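You operate a simulated robot arm through the tools that you are given. There is no shell and no other tool.

Carry out the task below with a simulated robot arm. There is one attempt and no reset: what you move stays moved.

## Task
Set the slipped tail lamp level, its arm at the yellow ring.
Fine: slacken the clamp screw first; the ring meets the sleeve; the screw ends tight.
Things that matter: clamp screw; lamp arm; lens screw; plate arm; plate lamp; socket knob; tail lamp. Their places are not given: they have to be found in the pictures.

The check looks at the end state, three seconds after you hand in, the way a careful person would. Anything else that was tipped, shoved, dropped, spilled or broken makes it a failure.

## Robot
A 7-joint arm with a two-finger parallel gripper, fixed in place. Base frame: the origin is on the floor under the middle of its stand, x ahead of it, y to its left, z up. Lengths are in m, angles in degrees, forces in N, time in s.
With the tool pointing down near the work surface it reaches from about 0.3 to 0.7 m from the base axis. Its first joint turns from -66.0 to 66.0 degrees. Payload 1.57 kg.
The tool frame sits at the grasp point between the pads (the TCP): z along the fingers, y along the line on which they close. The tips reach 0.03 m beyond it. Largest opening 0.11 m; finger width 0.024, thickness 0.012; the body of the gripper, 0.048 by 0.112 m, starts 0.078 m behind the TCP.
Orientation is that of the tool frame in the base frame, as a unit quaternion [w, x, y, z]. With the fingers straight down and closing along the base's y, the tool's x points along the base's -x, its y along +y and its z along -z.

## Interface
- The arm moves only by the tool nudge_tool. Its argument "series" is a list of rows, each an object of numbers (a shift or turn left out is 0, a gripper value left out holds the last): "dx", "dy", "dz": the shift along the base's x, y, z in m; "ax", "ay", "az": the turn, a rotation vector about the base's x, y, z in degrees; "grip": the closure, from 0 (fully open) to 1 (shut). In form: [{"dx": .., "dy": .., "dz": .., "ax": .., "ay": .., "az": .., "grip": ..}, ...]. A call has 1 to 20 rows; each row shifts and turns the commanded pose from where the row before left it. Rows are played at 5 a second. More than 0.05 m and 8.6 degrees between two rows, or a gripper value outside its range, and nothing of the call is played. Where a pose cannot be reached the arm comes as near as it can. A force on the tool above 40 N (or 10 N above the force at the start of the call, whichever is more), or a blocked arm, ends the call early, and 0.2 s more pass. Each finger travels about 0.108 m/s and halts on what it meets, pressing with about 21 N; the grip force reading is that of the motor and also rises with nothing between the fingers. The clock runs only during rows and for 0.2 s after the last one: add rows that do not move to give the fingers time. The reply holds the time, the measured pose of the TCP, the force on the tool along the base axes, the opening and the grip force, in the units named above and with some noise, with the torque about the TCP (base axes, N m) and any sound that the robot's microphone picked up.
- Cameras (640 x 400 px; columns grow to the right, rows downward): "scene" is fixed at [0.1661, -0.39, 1.4107]; the picture's right is [0.79, -0.62, 0.00], its down [-0.31, -0.40, -0.86] and it looks along [0.53, 0.68, -0.51] (base axes); focal length 276 px, centre (320, 200). "wrist" rides on the gripper at [0.07, 0.016, -0.141] in the tool frame; the picture's right is [-0.23, 0.97, 0.00], its down [-0.86, -0.20, -0.48] and it looks along [-0.47, -0.11, 0.88] (tool axes); focal length 222 px, centre (320, 200).
- get_image(camera): a new picture of that camera. It takes no simulated time.
- locate(camera, pixels): for up to 12 pixels [column, row] of the newest picture of that camera ("zoom" is the newest enlarged one), the place [x, y, z] in the base frame of the surface seen there, good to about 0.002 m. It takes no simulated time.
- zoom(camera, box): a new picture of the part [left, top, right, bottom] of that camera's present view, enlarged. It takes no simulated time.
- sign_off(): hands the job in; it is judged then, once.

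Open the gripper and draw the arm clear of the work before you hand the job in, unless the task says otherwise.

The tools are called after ">>>" by a JSON object that holds its "api" and its "payload". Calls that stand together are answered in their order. nudge_tool: Moves the arm, as the interface text tells. Its arguments: {"type":"object","properties":{"series":{"type":"array","items":{"type":"object","properties":{"dx":{"type":"number"},"dy":{"type":"number"},"dz":{"type":"number"},"ax":{"type":"number"},"ay":{"type":"number"},"az":{"type":"number"},"grip":{"type":"number"}}}}},"required":["series"]} The other tools are called the same way: get_image (camera) takes a picture; locate (camera, pixels) gives the place of the surface under pixels of a picture; zoom (camera, box) takes an enlarged picture of a part of a camera's view; sign_off () hands the job in.

At the start:

```text
t: 0.0
position: [0.3061, 0.1892, 1.2957]
ee_rot: [0.0, 0.0, 1.0, 0.001]
force: [0.3, 0.2, -0.6]
moment: [0.02, 0.03, 0.0]
finger_gap: 0.11
finger_force: 0.0
```

scene: 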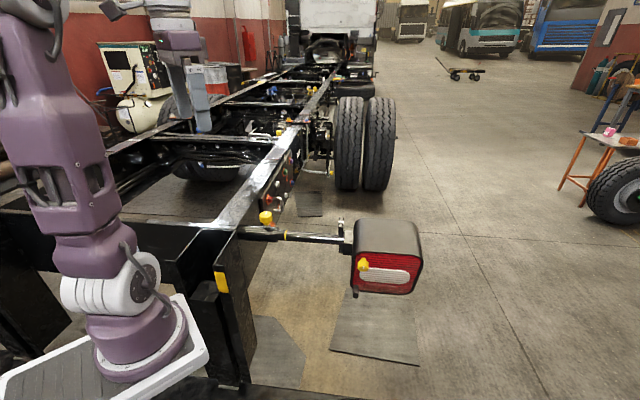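
wrist: 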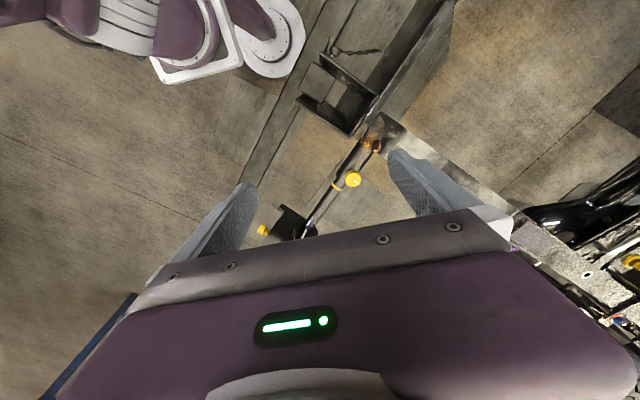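

The scene shows a tail lamp near (388,255), its arm from (240,235) to (345,240), and a yellow knob near (265,218). I'll zoom in on these to identify the parts.

>>> {"api": "zoom", "payload": {"camera": "scene", "box": [220, 190, 440, 320]}}

>>> {"api": "zoom", "payload": {"camera": "wrist", "box": [240, 120, 420, 240]}}

```text
2.91 times, centred on (330, 255) of scene
```

zoom: 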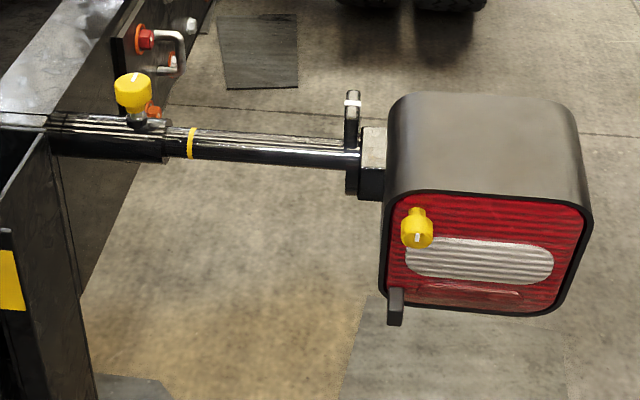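

```text
3.33 times, centred on (330, 180) of wrist
```

zoom: 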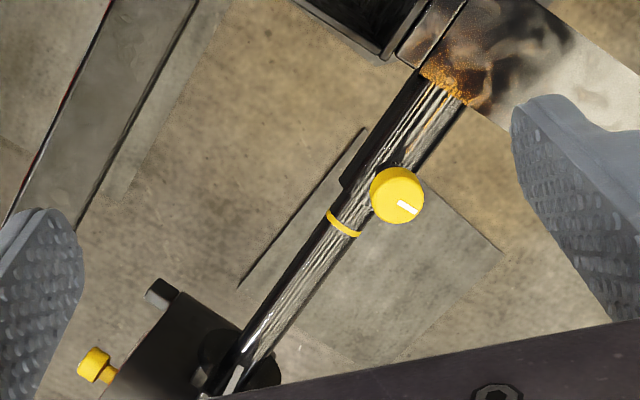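

The zoomed scene view shows the clamp screw at zoom (133,95), the ring at (191,143), the lamp at (490,200) and the lens screw at (417,230). I'll measure points on these, first from a fresh scene zoom.

>>> {"api": "zoom", "payload": {"camera": "scene", "box": [220, 190, 440, 320]}}

>>> {"api": "locate", "payload": {"camera": "scene", "pixels": [[265, 216], [285, 237], [277, 234], [240, 232], [340, 240], [341, 222], [363, 264], [356, 293], [384, 276], [390, 235], [355, 225], [415, 230]]}}

```text
2.91 times, centred on (330, 255) of scene
```

zoom: 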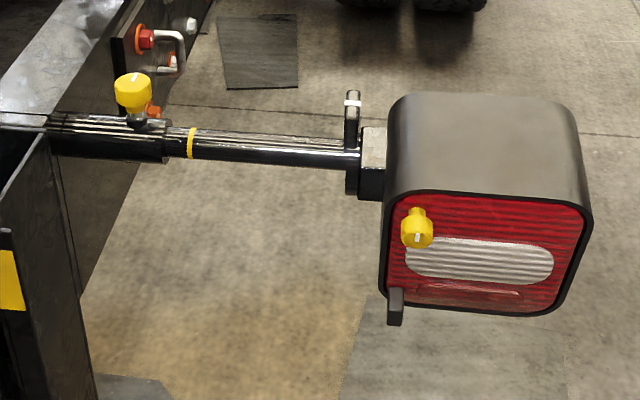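

```text
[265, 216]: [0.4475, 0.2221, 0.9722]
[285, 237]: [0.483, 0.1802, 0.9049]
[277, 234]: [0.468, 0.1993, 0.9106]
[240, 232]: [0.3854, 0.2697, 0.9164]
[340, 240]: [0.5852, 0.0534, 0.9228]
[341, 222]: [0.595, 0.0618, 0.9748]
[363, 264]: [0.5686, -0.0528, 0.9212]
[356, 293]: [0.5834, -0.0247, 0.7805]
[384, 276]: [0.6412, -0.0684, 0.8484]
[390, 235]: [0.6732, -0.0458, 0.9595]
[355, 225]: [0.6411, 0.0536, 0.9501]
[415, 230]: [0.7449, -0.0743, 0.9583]
```

The arm runs roughly along (0.68,-0.73,0) at z≈0.91. I'll zoom in tighter on the sleeve and ring, then the lamp.

>>> {"api": "zoom", "payload": {"camera": "scene", "box": [230, 205, 310, 255]}}

>>> {"api": "locate", "payload": {"camera": "zoom", "pixels": [[280, 60], [250, 90], [310, 90], [280, 130], [260, 190], [390, 215], [390, 260], [440, 225], [450, 260], [560, 250], [100, 190], [330, 180]]}}

>>> {"api": "zoom", "payload": {"camera": "scene", "box": [320, 205, 440, 305]}}

```text
8.00 times, centred on (270, 230) of scene
```

zoom: 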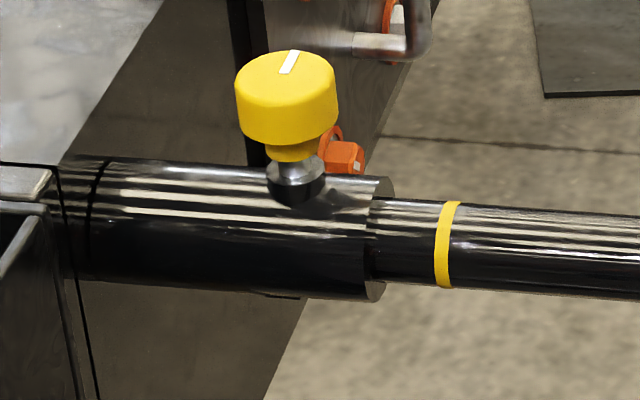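

```text
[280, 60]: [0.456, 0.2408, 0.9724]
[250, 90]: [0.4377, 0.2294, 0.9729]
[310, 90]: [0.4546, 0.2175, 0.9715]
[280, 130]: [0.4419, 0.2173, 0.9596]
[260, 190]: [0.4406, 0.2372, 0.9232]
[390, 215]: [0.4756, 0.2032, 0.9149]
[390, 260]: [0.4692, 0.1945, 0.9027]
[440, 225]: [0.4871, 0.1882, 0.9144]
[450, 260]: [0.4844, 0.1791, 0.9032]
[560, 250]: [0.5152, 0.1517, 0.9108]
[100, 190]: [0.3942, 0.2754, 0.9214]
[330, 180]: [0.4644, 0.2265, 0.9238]
```

```text
4.00 times, centred on (380, 255) of scene
```

zoom: 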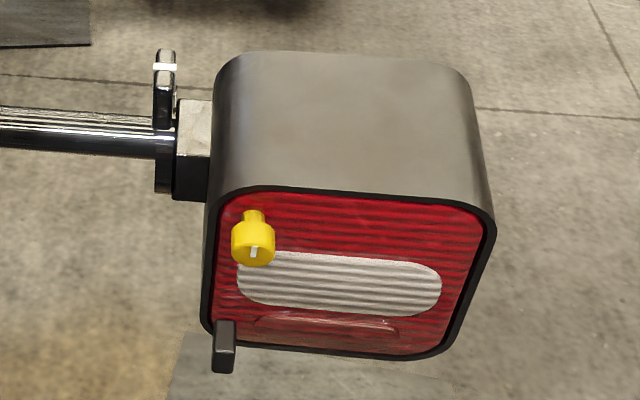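

The lamp zoom shows the box at (350,200), its lens, a dark tab at (224,347) and a post with a white band at (165,85). I'll measure points on all of these.

>>> {"api": "locate", "payload": {"camera": "zoom", "pixels": [[165, 65], [163, 110], [163, 180], [192, 120], [192, 185], [252, 215], [253, 255], [235, 225], [224, 345], [330, 285], [300, 200], [440, 225]]}}

>>> {"api": "locate", "payload": {"camera": "zoom", "pixels": [[250, 70], [440, 80], [240, 170], [440, 180], [350, 120], [350, 220], [400, 230], [300, 225], [290, 310], [400, 325], [430, 330], [350, 345]]}}

>>> {"api": "get_image", "payload": {"camera": "scene"}}

```text
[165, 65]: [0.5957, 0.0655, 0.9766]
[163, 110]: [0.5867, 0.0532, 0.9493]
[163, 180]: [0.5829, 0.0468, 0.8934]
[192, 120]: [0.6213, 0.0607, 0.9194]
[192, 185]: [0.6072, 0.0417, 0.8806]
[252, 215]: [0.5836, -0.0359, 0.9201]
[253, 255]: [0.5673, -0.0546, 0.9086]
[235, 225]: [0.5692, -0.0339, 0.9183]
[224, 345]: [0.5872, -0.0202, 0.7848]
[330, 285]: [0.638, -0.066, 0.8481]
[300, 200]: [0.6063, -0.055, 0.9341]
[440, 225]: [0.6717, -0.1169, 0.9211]
```

```text
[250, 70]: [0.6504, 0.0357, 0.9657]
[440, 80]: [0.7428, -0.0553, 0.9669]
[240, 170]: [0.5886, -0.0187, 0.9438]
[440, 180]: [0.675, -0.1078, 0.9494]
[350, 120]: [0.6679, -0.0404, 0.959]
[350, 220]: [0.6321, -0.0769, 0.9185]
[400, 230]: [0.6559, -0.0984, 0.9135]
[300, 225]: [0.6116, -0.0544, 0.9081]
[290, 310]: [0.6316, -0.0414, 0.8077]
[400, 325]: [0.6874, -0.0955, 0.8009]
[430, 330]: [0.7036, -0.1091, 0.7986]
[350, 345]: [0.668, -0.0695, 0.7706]
```

```text
taken
```

scene: 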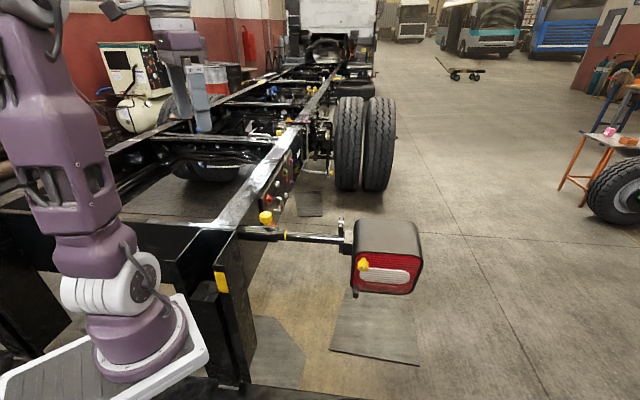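

The lamp's lens and top slope about 14° nose-down about the arm axis, while the arm itself is level. Next I'll measure the surroundings of the clamp screw (rail, orange bolts, box end plate) to plan finger clearance.

>>> {"api": "zoom", "payload": {"camera": "scene", "box": [200, 170, 320, 245]}}

>>> {"api": "locate", "payload": {"camera": "zoom", "pixels": [[100, 220], [250, 130], [200, 200], [330, 170], [400, 210], [385, 255], [350, 295], [425, 160], [470, 110], [440, 215], [40, 320], [130, 320]]}}

```text
5.33 times, centred on (260, 208) of scene
```

zoom: 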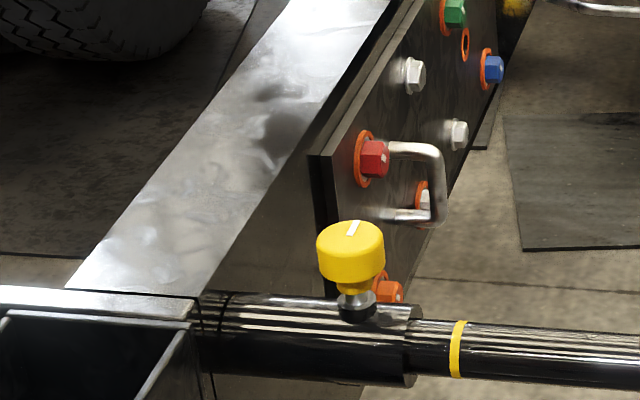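

```text
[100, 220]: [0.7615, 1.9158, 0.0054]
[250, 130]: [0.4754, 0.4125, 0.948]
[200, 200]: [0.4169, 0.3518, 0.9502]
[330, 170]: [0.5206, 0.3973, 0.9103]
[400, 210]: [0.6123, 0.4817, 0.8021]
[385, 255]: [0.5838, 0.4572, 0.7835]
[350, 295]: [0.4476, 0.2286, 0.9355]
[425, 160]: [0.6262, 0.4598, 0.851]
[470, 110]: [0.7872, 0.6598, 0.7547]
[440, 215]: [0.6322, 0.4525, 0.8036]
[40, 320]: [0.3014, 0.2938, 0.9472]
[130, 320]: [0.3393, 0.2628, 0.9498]
```

The rail top is at z≈0.95 but well inboard, so the knob at about (0.452,0.228,0.97) is clear all round. I'll turn the tool so it closes across the arm (az -46°), move over the arm, and take wrist pictures.

>>> {"api": "nudge_tool", "payload": {"series": [{"dx": 0.02, "dy": 0.0, "az": -7.7}, {"dx": 0.02, "dy": 0.0, "az": -7.7}, {"dx": 0.02, "az": -7.7}, {"dx": 0.02, "az": -7.7}, {"dx": 0.02, "az": -7.7}, {"dx": 0.02, "az": -7.5}, {}, {}]}}

>>> {"api": "get_image", "payload": {"camera": "wrist"}}

>>> {"api": "get_image", "payload": {"camera": "scene"}}

```text
t: 1.8
position: [0.4277, 0.1895, 1.296]
ee_rot: [0.0, 0.391, 0.921, 0.0]
force: [0.1, 0.6, 0.3]
moment: [0.0, -0.01, 0.03]
finger_gap: 0.1099
finger_force: 0.1
```

```text
taken
```

wrist: 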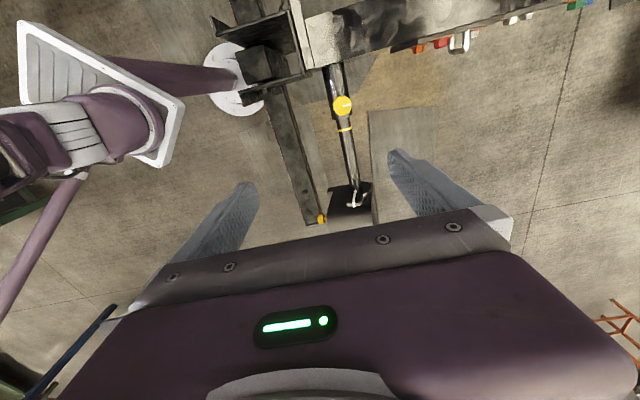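

```text
taken
```

scene: 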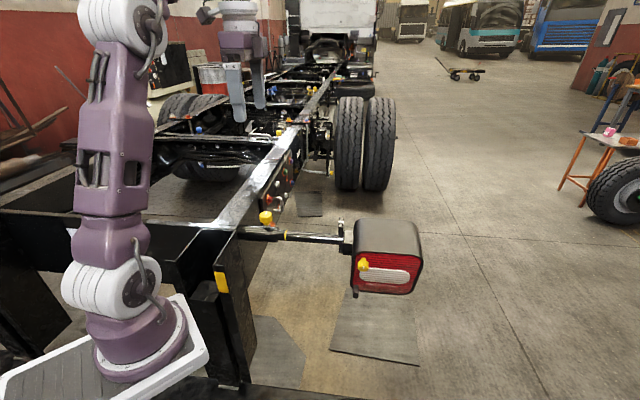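

The wrist view now shows the sleeve at (335,80), the knob at (342,105), the ring at (346,129) and the lamp at (352,200). I'll zoom in for detail.

>>> {"api": "zoom", "payload": {"camera": "wrist", "box": [270, 60, 430, 160]}}

>>> {"api": "zoom", "payload": {"camera": "wrist", "box": [290, 150, 410, 225]}}

```text
4.00 times, centred on (350, 110) of wrist
```

zoom: 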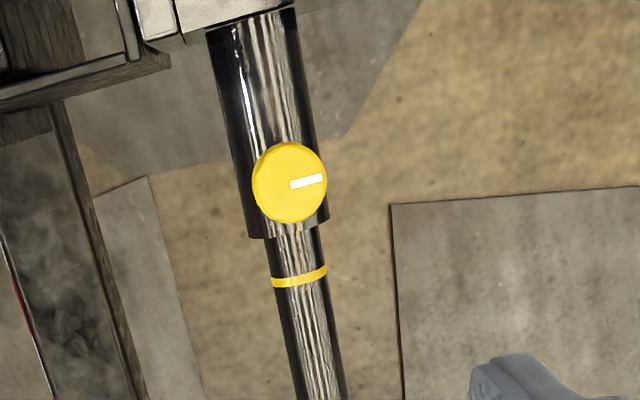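

```text
5.33 times, centred on (350, 188) of wrist
```

zoom: 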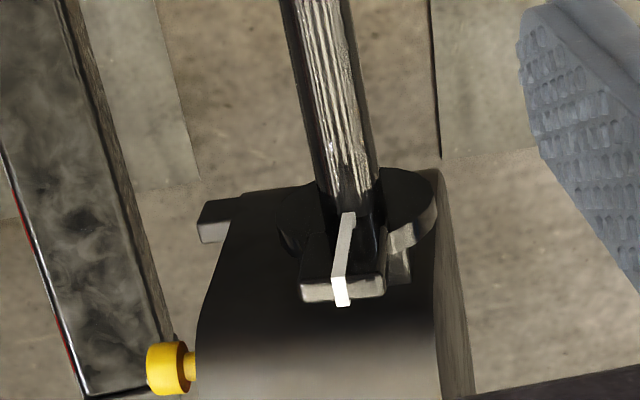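

The zoom shows a flat tab with a white stripe standing on the arm's flange at zoom (343,260), and a dark tab at (220,220). I'll locate points on these and on the tube and knob.

>>> {"api": "locate", "payload": {"camera": "zoom", "pixels": [[349, 215], [343, 300], [305, 290], [378, 288], [400, 240], [400, 275], [220, 208], [210, 232], [340, 190], [340, 100], [430, 190], [300, 320]]}}

>>> {"api": "zoom", "payload": {"camera": "wrist", "box": [310, 80, 390, 130]}}

>>> {"api": "locate", "payload": {"camera": "wrist", "pixels": [[342, 105], [335, 105], [350, 105], [342, 97], [342, 114], [345, 129], [345, 122], [346, 140], [352, 165], [356, 185], [334, 80], [331, 70]]}}

```text
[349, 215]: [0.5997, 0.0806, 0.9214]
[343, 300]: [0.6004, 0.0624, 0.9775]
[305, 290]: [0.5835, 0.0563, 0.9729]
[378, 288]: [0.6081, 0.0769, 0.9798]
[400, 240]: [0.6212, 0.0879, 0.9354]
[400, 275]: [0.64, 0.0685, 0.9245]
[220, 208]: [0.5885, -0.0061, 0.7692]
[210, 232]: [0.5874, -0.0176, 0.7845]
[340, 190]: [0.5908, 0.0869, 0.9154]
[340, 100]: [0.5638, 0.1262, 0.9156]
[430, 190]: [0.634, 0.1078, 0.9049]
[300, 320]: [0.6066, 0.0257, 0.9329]
```

```text
8.00 times, centred on (350, 105) of wrist
```

zoom: 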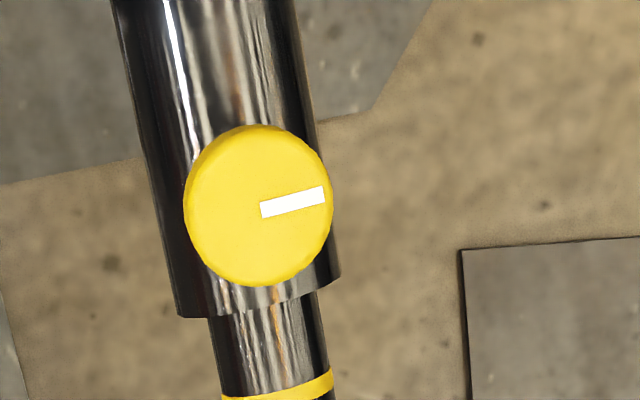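

```text
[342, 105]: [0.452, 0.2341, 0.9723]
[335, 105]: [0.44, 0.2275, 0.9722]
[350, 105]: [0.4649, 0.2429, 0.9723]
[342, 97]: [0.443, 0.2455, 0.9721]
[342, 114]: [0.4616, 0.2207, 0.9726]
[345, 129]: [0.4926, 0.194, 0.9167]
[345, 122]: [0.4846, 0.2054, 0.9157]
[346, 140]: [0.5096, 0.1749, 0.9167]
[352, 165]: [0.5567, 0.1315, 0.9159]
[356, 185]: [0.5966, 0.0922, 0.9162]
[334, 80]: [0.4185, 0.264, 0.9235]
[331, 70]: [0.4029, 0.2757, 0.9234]
```

The knob's centre is about (0.4525,0.2335), top z 0.9723 and diameter about 0.036, with its stripe pointing to picture right. The arm axis is at z≈0.90 along (0.707,-0.707). Before touching anything I'll look for the other listed parts (plate arm, plate lamp, socket knob) so I don't confuse the knobs.

>>> {"api": "zoom", "payload": {"camera": "scene", "box": [60, 90, 320, 250]}}

>>> {"api": "zoom", "payload": {"camera": "scene", "box": [180, 210, 300, 400]}}

>>> {"api": "zoom", "payload": {"camera": "wrist", "box": [180, 0, 420, 150]}}

```text
2.46 times, centred on (190, 170) of scene
```

zoom: 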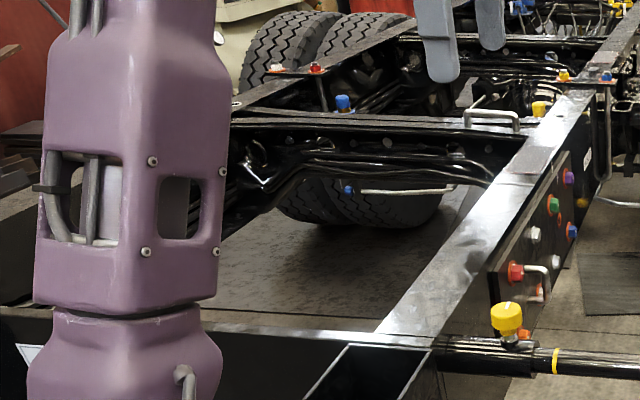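

```text
2.11 times, centred on (240, 305) of scene
```

zoom: 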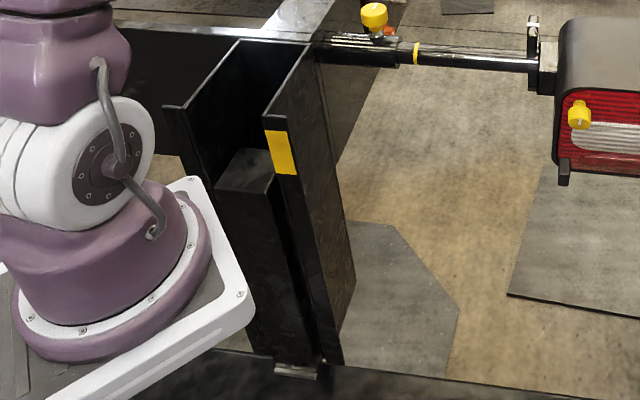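

```text
2.67 times, centred on (300, 75) of wrist
```

zoom: 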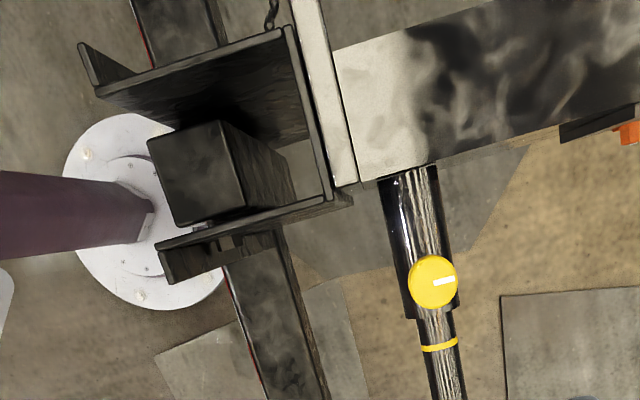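

Only one knob sits on the sleeve, so that is the clamp screw. I'll move out over the lamp, still high, to view its rear and underside from the wrist camera for anything attached to it.

>>> {"api": "nudge_tool", "payload": {"series": [{"dx": 0.03, "dy": -0.03, "dz": -0.01}, {"dx": 0.03, "dy": -0.03, "dz": -0.01}, {"dx": 0.03, "dy": -0.03, "dz": -0.01}, {"dx": 0.03, "dy": -0.03, "dz": -0.01}, {"dx": 0.03, "dy": -0.03, "dz": -0.01}, {"dx": 0.03, "dy": -0.02, "dz": 0}, {}]}}

>>> {"api": "get_image", "payload": {"camera": "wrist"}}

>>> {"api": "zoom", "payload": {"camera": "wrist", "box": [240, 60, 440, 210]}}

```text
t: 3.4
position: [0.5568, 0.0574, 1.2497]
ee_rot: [-0.002, 0.391, 0.92, -0.002]
force: [-0.6, 0.4, 0.0]
moment: [-0.01, 0.01, 0.01]
finger_gap: 0.11
finger_force: 0.1
out of reach, approached as far as the arm can: row 5, 6
```

```text
taken
```

wrist: 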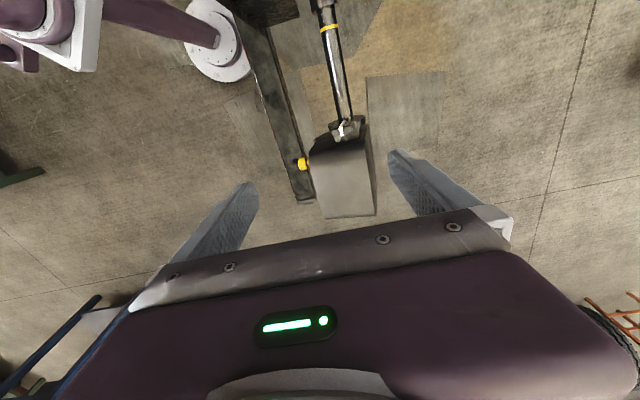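

```text
2.67 times, centred on (340, 135) of wrist
```

zoom: 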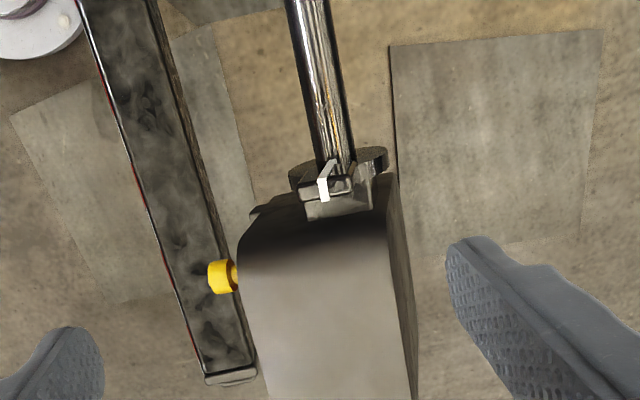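

The lamp view shows the striped tab at wrist (346,128) on the flange and the lens screw at (303,163), with nothing else in the way. I'll go back over the clamp screw and descend to a hover.

>>> {"api": "nudge_tool", "payload": {"series": [{"dx": -0.02, "dy": 0.035, "dz": -0.03}, {"dx": -0.02, "dy": 0.035, "dz": -0.03}, {"dx": -0.02, "dy": 0.035, "dz": -0.03}, {"dx": -0.02, "dy": 0.035, "dz": -0.03}, {"dx": -0.02, "dy": 0.035, "dz": -0.03}, {}]}}

>>> {"api": "get_image", "payload": {"camera": "wrist"}}

```text
refused: row 1 steps farther than a row can; nothing moved
```

```text
taken
```

wrist: 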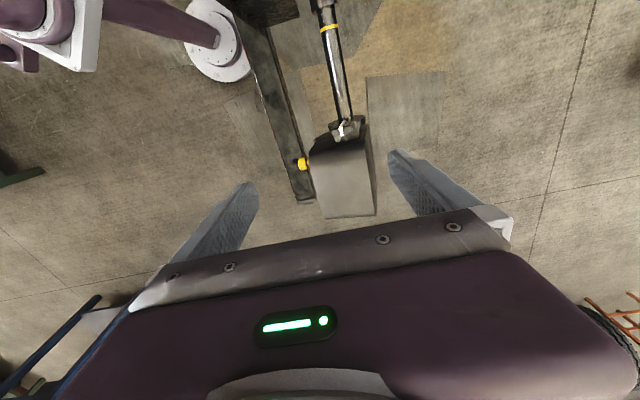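

That step was just over 0.05 m, so I'll repeat the move with smaller rows.

>>> {"api": "nudge_tool", "payload": {"series": [{"dx": -0.02, "dy": 0.03, "dz": 0}, {"dx": -0.02, "dy": 0.03, "dz": 0}, {"dx": -0.02, "dy": 0.03, "dz": -0.02}, {"dx": -0.02, "dy": 0.03, "dz": -0.03}, {"dx": -0.02, "dy": 0.03, "dz": -0.03}, {"dx": -0.005, "dy": 0.025, "dz": -0.03}, {"dz": -0.03}, {"dz": -0.02}, {}, {}]}}

>>> {"api": "get_image", "payload": {"camera": "wrist"}}

>>> {"api": "get_image", "payload": {"camera": "scene"}}

```text
t: 5.6
position: [0.4513, 0.2326, 1.0886]
ee_rot: [0.0, 0.391, 0.921, 0.0]
force: [0.3, 1.1, 0.9]
moment: [0.03, 0.02, -0.02]
finger_gap: 0.11
finger_force: 0.2
```

```text
taken
```

wrist: 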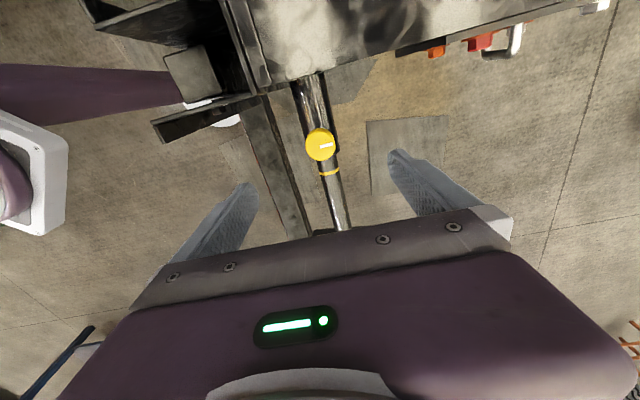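

```text
taken
```

scene: 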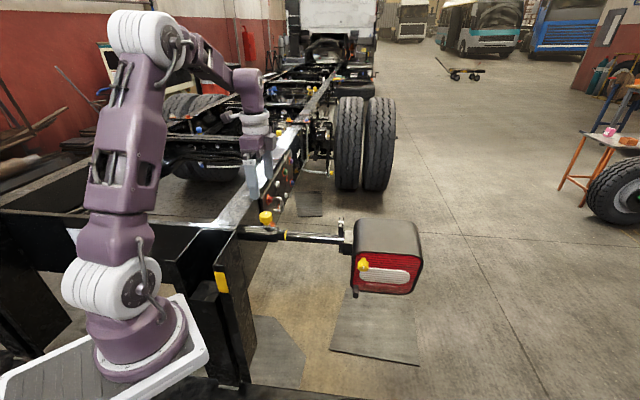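

The TCP hovers over the knob, seen at wrist (320,145). I'll zoom in and locate the knob, ring and sleeve end precisely from this closer view.

>>> {"api": "zoom", "payload": {"camera": "wrist", "box": [270, 100, 374, 165]}}

>>> {"api": "locate", "payload": {"camera": "wrist", "pixels": [[320, 145], [306, 145], [333, 145], [320, 130], [320, 158], [329, 172], [330, 180], [338, 210], [318, 110], [308, 90], [310, 145], [330, 145]]}}

>>> {"api": "zoom", "payload": {"camera": "wrist", "box": [290, 120, 370, 200]}}

```text
6.15 times, centred on (322, 132) of wrist
```

zoom: 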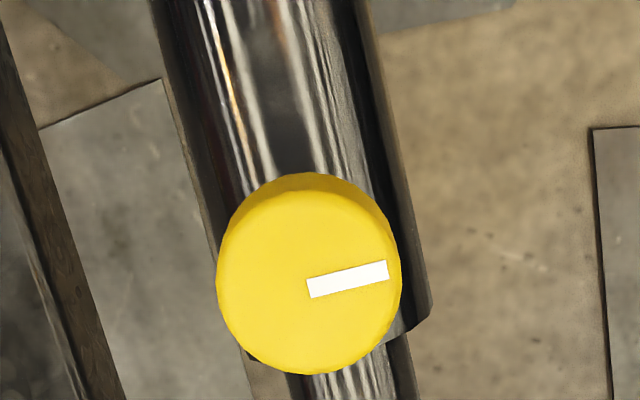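

```text
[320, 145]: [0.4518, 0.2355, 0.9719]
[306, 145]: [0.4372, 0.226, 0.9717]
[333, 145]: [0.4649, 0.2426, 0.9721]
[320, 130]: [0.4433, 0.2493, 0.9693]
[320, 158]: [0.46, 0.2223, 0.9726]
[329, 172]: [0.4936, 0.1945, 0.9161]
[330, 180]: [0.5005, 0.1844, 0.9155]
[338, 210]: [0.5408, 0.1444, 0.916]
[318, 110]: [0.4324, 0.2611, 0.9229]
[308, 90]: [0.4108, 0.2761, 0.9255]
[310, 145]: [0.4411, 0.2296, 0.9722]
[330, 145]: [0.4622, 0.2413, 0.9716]
```

```text
5.00 times, centred on (330, 160) of wrist
```

zoom: 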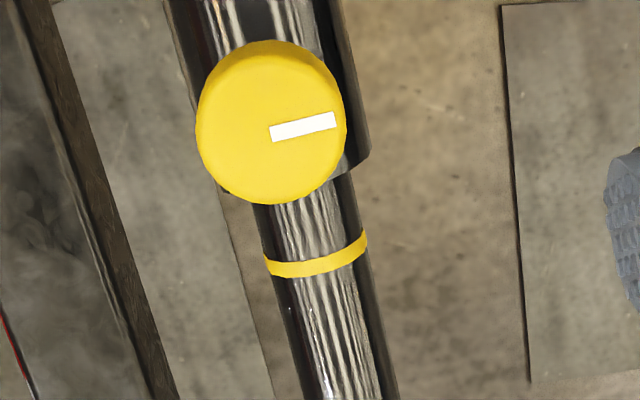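

The knob centre is about (0.4518,0.235), and its stripe points roughly along base direction 43° (across the arm). I'll check where the dark bracket lies relative to the finger on the near side before descending.

>>> {"api": "locate", "payload": {"camera": "wrist", "pixels": [[265, 93], [245, 100], [200, 115], [155, 128], [270, 50], [215, 75], [300, 72], [328, 72]]}}

>>> {"api": "nudge_tool", "payload": {"series": [{"dx": 0.0005, "dy": 0.0024, "grip": 0.3}, {"grip": 0.3}]}}

```text
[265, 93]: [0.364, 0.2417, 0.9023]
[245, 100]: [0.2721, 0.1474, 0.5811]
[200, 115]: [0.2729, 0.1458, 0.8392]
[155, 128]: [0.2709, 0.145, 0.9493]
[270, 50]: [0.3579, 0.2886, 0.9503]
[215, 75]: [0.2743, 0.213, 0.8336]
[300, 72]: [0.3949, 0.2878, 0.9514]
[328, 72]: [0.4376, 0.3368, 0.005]
```

```text
t: 6.2
position: [0.4528, 0.2347, 1.0892]
ee_rot: [-0.001, 0.391, 0.92, 0.0]
force: [0.0, 0.5, 0.1]
moment: [0.03, 0.0, 0.01]
finger_gap: 0.0771
finger_force: 0.0
```

The bracket is at least 0.067 m inboard, so the fingers are clear. Now I'll descend around the knob to z≈0.968 with the gap at 0.077.

>>> {"api": "nudge_tool", "payload": {"series": [{"dx": -0.0005, "dz": -0.025, "grip": 0.3}, {"dz": -0.025}, {"dz": -0.025}, {"dz": -0.02}, {"dz": -0.015}, {"dz": -0.01}, {}, {}]}}

>>> {"api": "get_image", "payload": {"camera": "wrist"}}

>>> {"api": "zoom", "payload": {"camera": "scene", "box": [225, 185, 321, 245]}}

```text
t: 8.0
position: [0.4537, 0.2344, 0.9688]
ee_rot: [0.0, 0.39, 0.921, -0.001]
force: [0.0, 0.2, 0.3]
moment: [0.03, 0.0, 0.0]
finger_gap: 0.0773
finger_force: 0.0
```

```text
taken
```

wrist: 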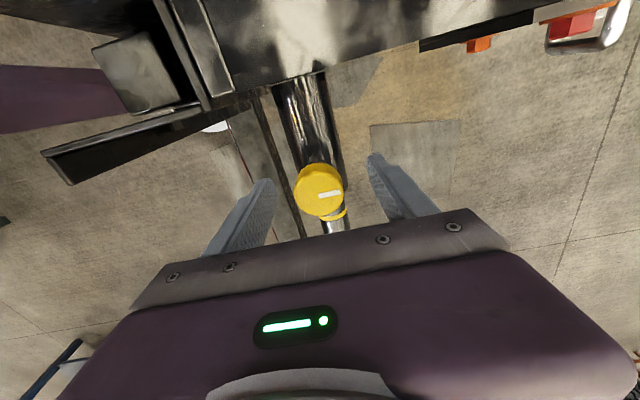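

```text
6.67 times, centred on (273, 215) of scene
```

zoom: 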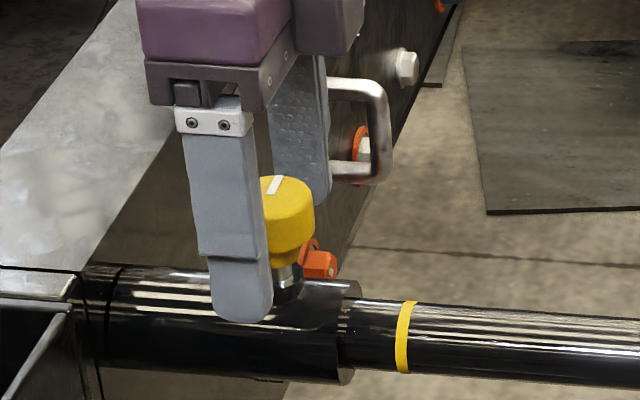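

The fingers straddle the knob, with tips above the sleeve. I'll centre by about 1.5 mm and close onto the knob.

>>> {"api": "nudge_tool", "payload": {"series": [{"dx": -0.0012, "dy": 0.0006}, {"grip": 0.5}, {"grip": 0.7}, {"grip": 0.8}, {"grip": 1.0}, {"grip": 1.0}, {"grip": 1.0}]}}

>>> {"api": "zoom", "payload": {"camera": "scene", "box": [225, 185, 321, 245]}}

```text
t: 9.6
position: [0.451, 0.2351, 0.9691]
ee_rot: [0.0, 0.391, 0.92, -0.001]
force: [-6.3, -6.3, 0.2]
moment: [0.24, -0.1, -0.05]
finger_gap: 0.0357
finger_force: 42.4
```

```text
6.67 times, centred on (273, 215) of scene
```

zoom: 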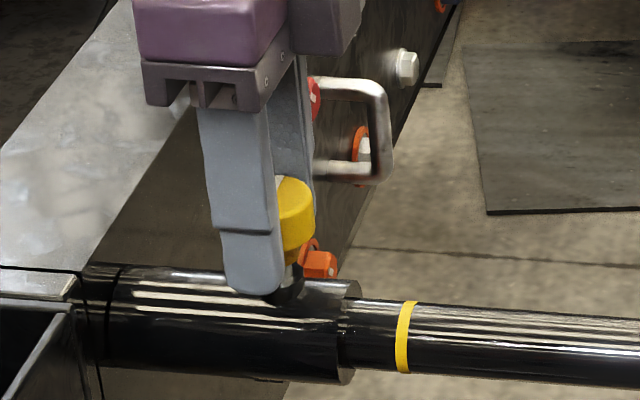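

Gripped at gap 0.0357 with a side force of about 9 N along -n. I'll ease the tool 1 mm that way to relieve it.

>>> {"api": "nudge_tool", "payload": {"series": [{"dx": -0.0007, "dy": -0.0007, "grip": 1.0}, {"grip": 1.0}]}}

```text
t: 10.2
position: [0.4516, 0.2342, 0.9698]
ee_rot: [0.0, 0.392, 0.92, 0.0]
force: [-0.3, -0.3, -5.7]
moment: [-0.18, 0.28, 0.0]
finger_gap: 0.0359
finger_force: 42.7
```

Side force is gone. Now I'll turn the screw counter-clockwise (from above) in small steps and watch the torque.

>>> {"api": "nudge_tool", "payload": {"series": [{"az": 6, "grip": 1.0}, {"az": 6}, {"az": 6}, {"az": 6}, {}]}}

>>> {"api": "zoom", "payload": {"camera": "scene", "box": [225, 185, 321, 245]}}

```text
t: 11.4
position: [0.4518, 0.2336, 0.9697]
ee_rot: [0.0, 0.189, 0.982, -0.001]
force: [-3.9, -2.3, -6.7]
moment: [0.1, -0.63, 0.03]
finger_gap: 0.0358
finger_force: 42.4
```

```text
6.67 times, centred on (273, 215) of scene
```

zoom: 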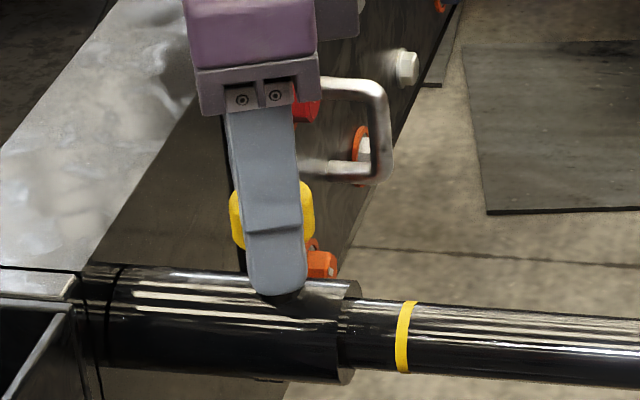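

The tool turned 24° with almost no z-torque. I'll check on the wrist view whether the knob's stripe turned with it.

>>> {"api": "zoom", "payload": {"camera": "wrist", "box": [260, 140, 388, 220]}}

```text
5.00 times, centred on (324, 180) of wrist
```

zoom: 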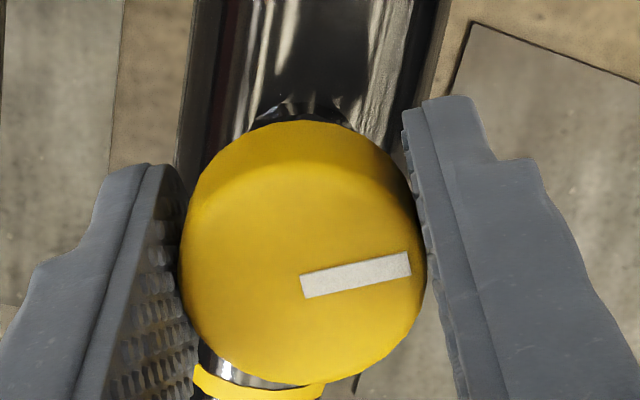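

The stripe turned with the fingers, so the grip isn't slipping. I'll keep slackening, another 48°.

>>> {"api": "nudge_tool", "payload": {"series": [{"az": 8, "grip": 1.0}, {"az": 8}, {"az": 8}, {"az": 8}, {"az": 8}, {"az": 8}, {}]}}

>>> {"api": "zoom", "payload": {"camera": "scene", "box": [220, 190, 440, 320]}}

>>> {"api": "zoom", "payload": {"camera": "wrist", "box": [260, 140, 388, 220]}}

```text
t: 13.0
position: [0.4513, 0.2326, 0.9701]
ee_rot: [-0.001, -0.226, 0.974, -0.001]
force: [-5.7, -20.1, -12.4]
moment: [0.25, 0.02, -0.01]
finger_gap: 0.0358
finger_force: 43.3
```

```text
2.91 times, centred on (330, 255) of scene
```

zoom: 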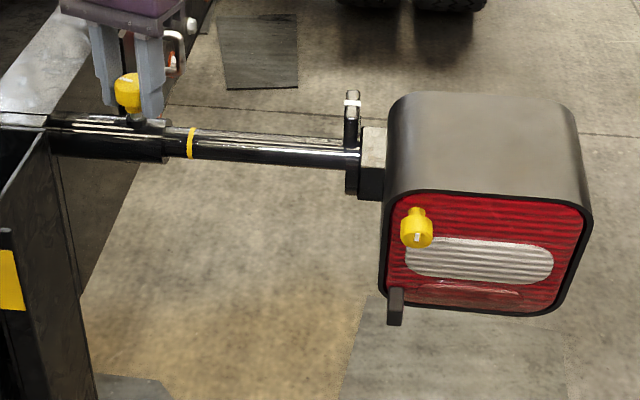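

```text
5.00 times, centred on (324, 180) of wrist
```

zoom: 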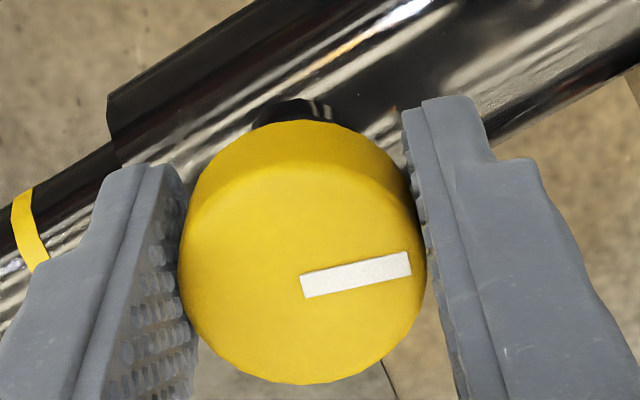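

The stripe still follows the fingers (72° total), but side forces of -20 N in y and -12 N in z are building up. I'll make a small test shift to relieve them.

>>> {"api": "nudge_tool", "payload": {"series": [{"dy": -0.001, "grip": 1.0}, {}]}}

>>> {"api": "nudge_tool", "payload": {"series": [{"dz": -0.001, "grip": 1.0}, {}]}}

```text
t: 13.6
position: [0.4507, 0.2328, 0.9684]
ee_rot: [-0.001, -0.225, 0.974, 0.0]
force: [-2.2, -15.1, -17.4]
moment: [-0.29, 0.5, -0.03]
finger_gap: 0.0359
finger_force: 42.0
```

```text
t: 14.2
position: [0.4511, 0.234, 0.97]
ee_rot: [0.0, -0.225, 0.974, 0.001]
force: [-6.5, -17.3, 9.1]
moment: [-0.22, 1.01, -0.04]
finger_gap: 0.0358
finger_force: 42.5
```

Moving down relieved the z force (it overshot to +9), and moving -y helps the side force. I'll fine-adjust a bit more.

>>> {"api": "nudge_tool", "payload": {"series": [{"dy": -0.002, "dx": -0.0005, "dz": 0.0003, "grip": 1.0}, {}]}}

```text
t: 14.8
position: [0.4501, 0.2322, 0.9692]
ee_rot: [0.003, -0.226, 0.974, 0.001]
force: [2.2, 1.5, -1.0]
moment: [-0.47, 0.05, 0.05]
finger_gap: 0.036
finger_force: 42.3
```

Forces are balanced. I'll turn another 40° counter-clockwise.

>>> {"api": "nudge_tool", "payload": {"series": [{"az": 8, "grip": 1.0}, {"az": 8}, {"az": 8}, {"az": 8}, {"az": 8}, {}]}}

>>> {"api": "zoom", "payload": {"camera": "wrist", "box": [260, 140, 388, 220]}}

>>> {"api": "zoom", "payload": {"camera": "scene", "box": [220, 190, 440, 320]}}

```text
t: 16.2
position: [0.4519, 0.2316, 0.9691]
ee_rot: [0.002, -0.546, 0.838, 0.0]
force: [13.4, 9.9, 12.6]
moment: [1.08, -0.06, -0.01]
finger_gap: 0.036
finger_force: 42.7
```

```text
5.00 times, centred on (324, 180) of wrist
```

zoom: 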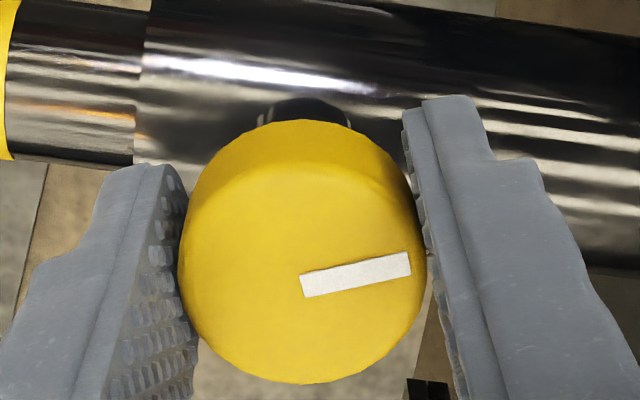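

```text
2.91 times, centred on (330, 255) of scene
```

zoom: 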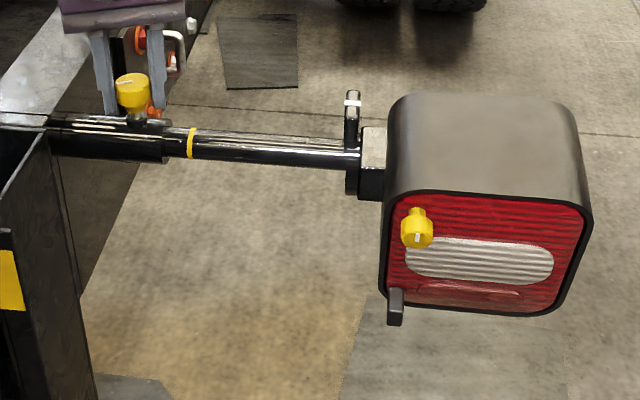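

112° turned with the lamp still in place. I'll relieve the forces (13,10,13 N) with a small shift and turn further toward half a turn.

>>> {"api": "nudge_tool", "payload": {"series": [{"dx": 0.0012, "dy": 0.001, "dz": 0.0004, "grip": 1.0}, {"az": 8}, {"az": 8}, {"az": 8}, {"az": 8}, {}]}}

```text
t: 17.6
position: [0.4517, 0.2326, 0.9691]
ee_rot: [-0.001, 0.755, -0.655, -0.001]
force: [14.8, 2.2, 12.1]
moment: [-0.98, 0.04, 0.03]
finger_gap: 0.0361
finger_force: 43.0
```

Total is now 144°. I'll relieve and turn 32° more to reach about half a turn.

>>> {"api": "nudge_tool", "payload": {"series": [{"dx": 0.0015, "dz": 0.0004, "grip": 1.0}, {"az": 8}, {"az": 8}, {"az": 8}, {"az": 8}, {}]}}

>>> {"api": "zoom", "payload": {"camera": "wrist", "box": [260, 140, 388, 220]}}

>>> {"api": "get_image", "payload": {"camera": "scene"}}

```text
t: 19.0
position: [0.4538, 0.2315, 0.9679]
ee_rot: [0.001, 0.907, -0.421, -0.001]
force: [4.6, 1.4, -13.1]
moment: [-0.04, -0.79, 0.04]
finger_gap: 0.0356
finger_force: 42.5
```

```text
5.00 times, centred on (324, 180) of wrist
```

zoom: 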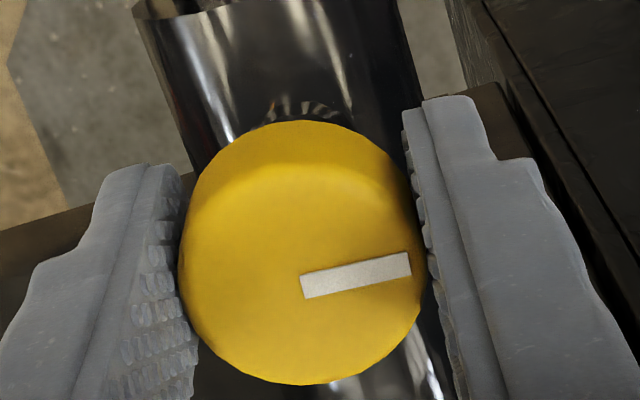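

```text
taken
```

scene: 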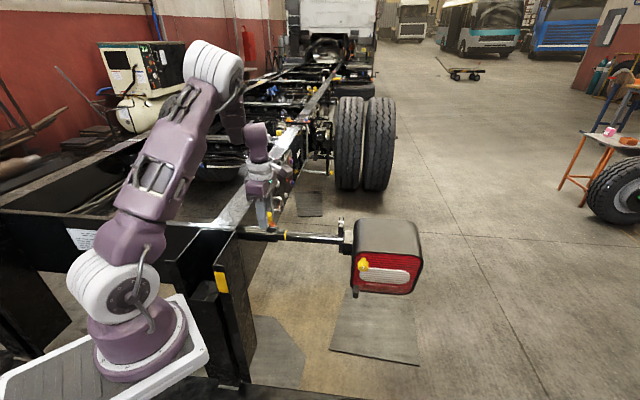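

The screw is turned 176° and its torque is near zero, and the lamp hasn't moved. I'll release, rise straight up, and turn the wrist back toward -46°.

>>> {"api": "nudge_tool", "payload": {"series": [{"grip": 0.7}, {"grip": 0.5}, {"grip": 0.3}, {"grip": 0.3}, {"dz": 0.02}, {"dz": 0.03}, {"dz": 0.03}, {"dz": 0.03}, {}]}}

>>> {"api": "zoom", "payload": {"camera": "scene", "box": [220, 190, 440, 320]}}

```text
t: 21.0
position: [0.4529, 0.2329, 1.0799]
ee_rot: [0.001, 0.907, -0.422, 0.0]
force: [0.5, -0.4, 0.2]
moment: [-0.03, -0.01, -0.01]
finger_gap: 0.0766
finger_force: 0.1
```

```text
2.91 times, centred on (330, 255) of scene
```

zoom: 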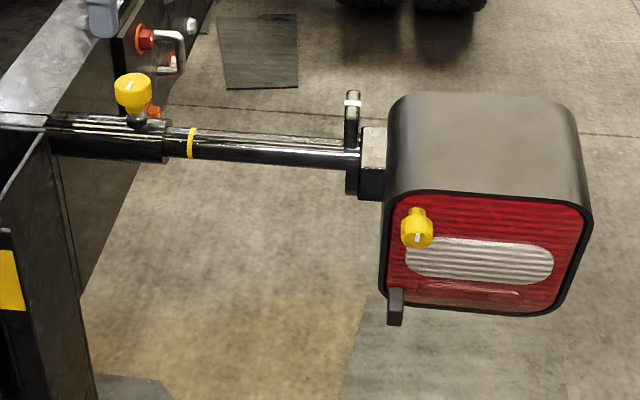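

Released cleanly and the lamp is unchanged. Now I'll turn the wrist back by -170° in place, well above the work.

>>> {"api": "nudge_tool", "payload": {"series": [{"az": -8.5}, {"az": -8.5}, {"az": -8.5}, {"az": -8.5}, {"az": -8.5}, {"az": -8.5}, {"az": -8.5}, {"az": -8.5}, {"az": -8.5}, {"az": -8.5}, {"az": -8.5}, {"az": -8.5}, {"az": -8.5}, {"az": -8.5}, {"az": -8.5}, {"az": -8.5}, {"az": -8.5}, {"az": -8.5}, {"az": -8.5}, {"az": -8.5}]}}

>>> {"api": "get_image", "payload": {"camera": "wrist"}}

```text
t: 25.2
position: [0.4544, 0.2322, 1.0778]
ee_rot: [0.0, 0.342, 0.94, 0.0]
force: [-0.1, -0.1, -0.6]
moment: [-0.01, 0.0, 0.01]
finger_gap: 0.077
finger_force: 0.1
```

```text
taken
```

wrist: 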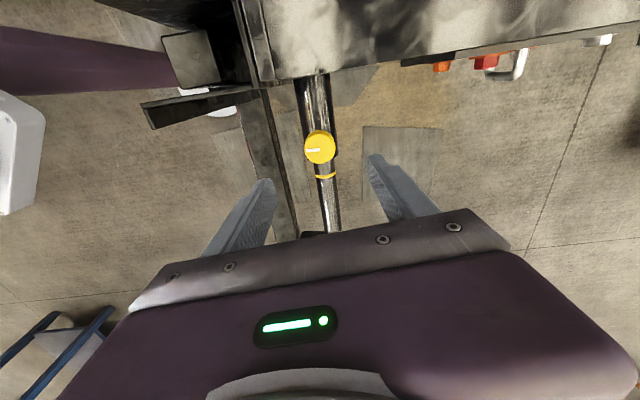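

The screw's stripe now points the other way (180° turned). I'll travel outward along the arm to above the striped tab, finishing the yaw at -45°.

>>> {"api": "nudge_tool", "payload": {"series": [{"dx": 0.024, "dy": -0.028, "az": -5}, {"dx": 0.024, "dy": -0.028}, {"dx": 0.024, "dy": -0.028}, {"dx": 0.024, "dy": -0.028}, {"dx": 0.024, "dy": -0.028}, {"dx": 0.015, "dy": -0.018}, {}]}}

>>> {"api": "get_image", "payload": {"camera": "wrist"}}

>>> {"api": "zoom", "payload": {"camera": "wrist", "box": [256, 130, 384, 210]}}

```text
t: 26.8
position: [0.588, 0.0733, 1.0798]
ee_rot: [0.0, 0.382, 0.924, 0.0]
force: [0.3, 0.0, 0.1]
moment: [0.01, 0.01, 0.01]
finger_gap: 0.0769
finger_force: 0.1
```

```text
taken
```

wrist: 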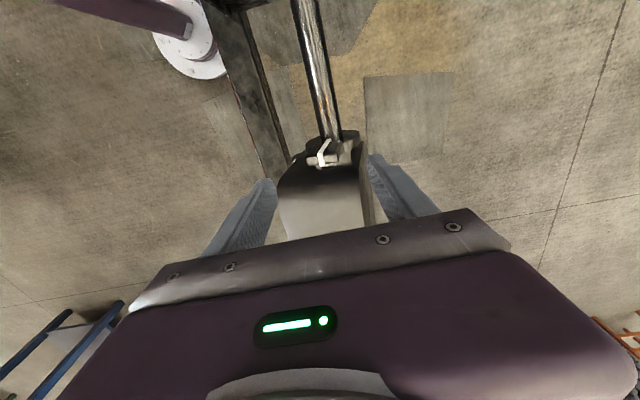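

```text
5.00 times, centred on (320, 170) of wrist
```

zoom: 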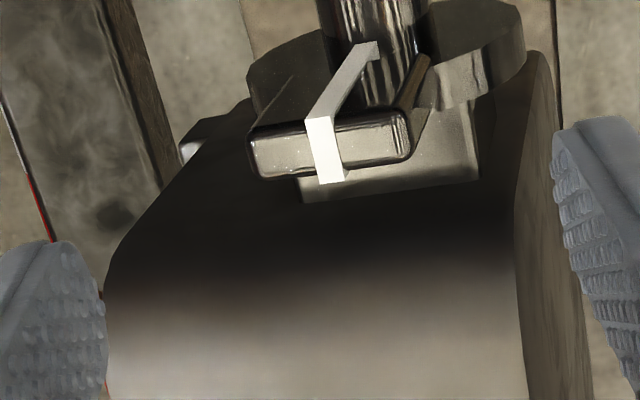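

The zoom clearly shows the tab's top face at (330,145), with a white stripe down its middle and the flange disc behind it. I'll locate its corners.

>>> {"api": "locate", "payload": {"camera": "zoom", "pixels": [[255, 155], [405, 135], [325, 148], [325, 122], [328, 178], [360, 60], [280, 130], [400, 115], [480, 70], [450, 160], [270, 60], [200, 140]]}}

>>> {"api": "locate", "payload": {"camera": "zoom", "pixels": [[262, 135], [262, 170], [400, 112], [400, 155], [300, 130], [300, 170], [370, 125], [370, 160], [250, 300], [450, 300], [250, 220], [450, 220]]}}

```text
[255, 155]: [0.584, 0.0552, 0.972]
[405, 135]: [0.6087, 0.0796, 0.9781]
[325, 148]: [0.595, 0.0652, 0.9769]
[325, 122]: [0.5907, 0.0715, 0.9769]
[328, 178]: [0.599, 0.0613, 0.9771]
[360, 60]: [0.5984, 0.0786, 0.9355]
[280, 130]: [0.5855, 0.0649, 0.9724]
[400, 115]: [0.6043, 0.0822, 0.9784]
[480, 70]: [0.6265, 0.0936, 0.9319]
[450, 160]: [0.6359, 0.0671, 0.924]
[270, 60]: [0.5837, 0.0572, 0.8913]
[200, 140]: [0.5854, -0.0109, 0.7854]
```

```text
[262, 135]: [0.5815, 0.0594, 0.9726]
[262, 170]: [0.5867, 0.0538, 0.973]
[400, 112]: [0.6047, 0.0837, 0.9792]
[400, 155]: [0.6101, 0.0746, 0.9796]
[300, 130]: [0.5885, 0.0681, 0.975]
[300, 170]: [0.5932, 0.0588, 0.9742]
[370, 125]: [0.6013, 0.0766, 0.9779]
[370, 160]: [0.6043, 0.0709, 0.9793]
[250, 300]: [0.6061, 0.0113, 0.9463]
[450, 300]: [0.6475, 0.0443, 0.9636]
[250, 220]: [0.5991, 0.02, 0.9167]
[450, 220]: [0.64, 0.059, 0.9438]
```

The tab's top centre is about (0.595,0.0665,0.977), width 0.038 across the arm, thickness 0.0135, and it leans about 13° toward the lens side. The disc beneath has radius of about 0.039. I'll tilt the tool 13° about the arm axis to match and hover along the tab's direction.

>>> {"api": "nudge_tool", "payload": {"series": [{"dx": -0.0015, "dy": -0.006, "dz": -0.011, "ax": 3.07, "ay": -3.07}, {"dx": -0.0015, "dy": -0.006, "dz": -0.011, "ax": 3.06, "ay": -3.06}, {"dx": -0.0013, "dy": -0.006, "dz": -0.0112, "ax": 3.06, "ay": -3.06}, {}, {}]}}

>>> {"api": "get_image", "payload": {"camera": "wrist"}}

>>> {"api": "zoom", "payload": {"camera": "wrist", "box": [256, 130, 384, 210]}}

```text
t: 28.0
position: [0.5844, 0.0559, 1.046]
ee_rot: [0.043, 0.38, 0.918, 0.104]
force: [0.9, 0.0, 0.5]
moment: [-0.02, -0.01, 0.02]
finger_gap: 0.077
finger_force: 0.0
```

```text
taken
```

wrist: 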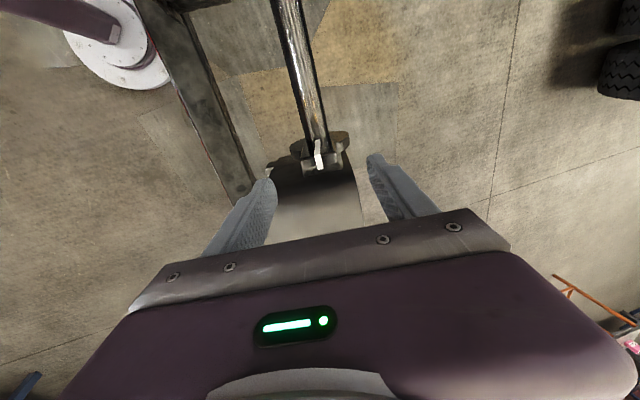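

```text
5.00 times, centred on (320, 170) of wrist
```

zoom: 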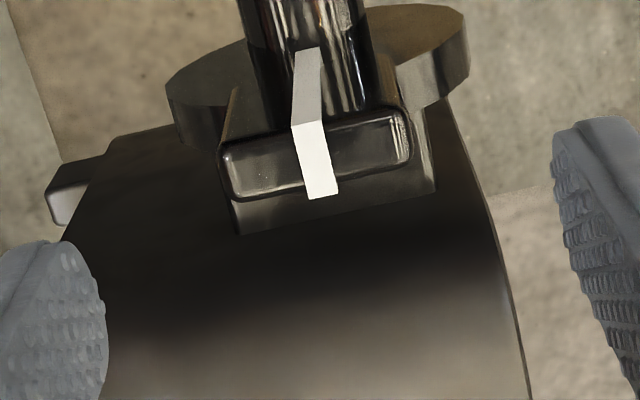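

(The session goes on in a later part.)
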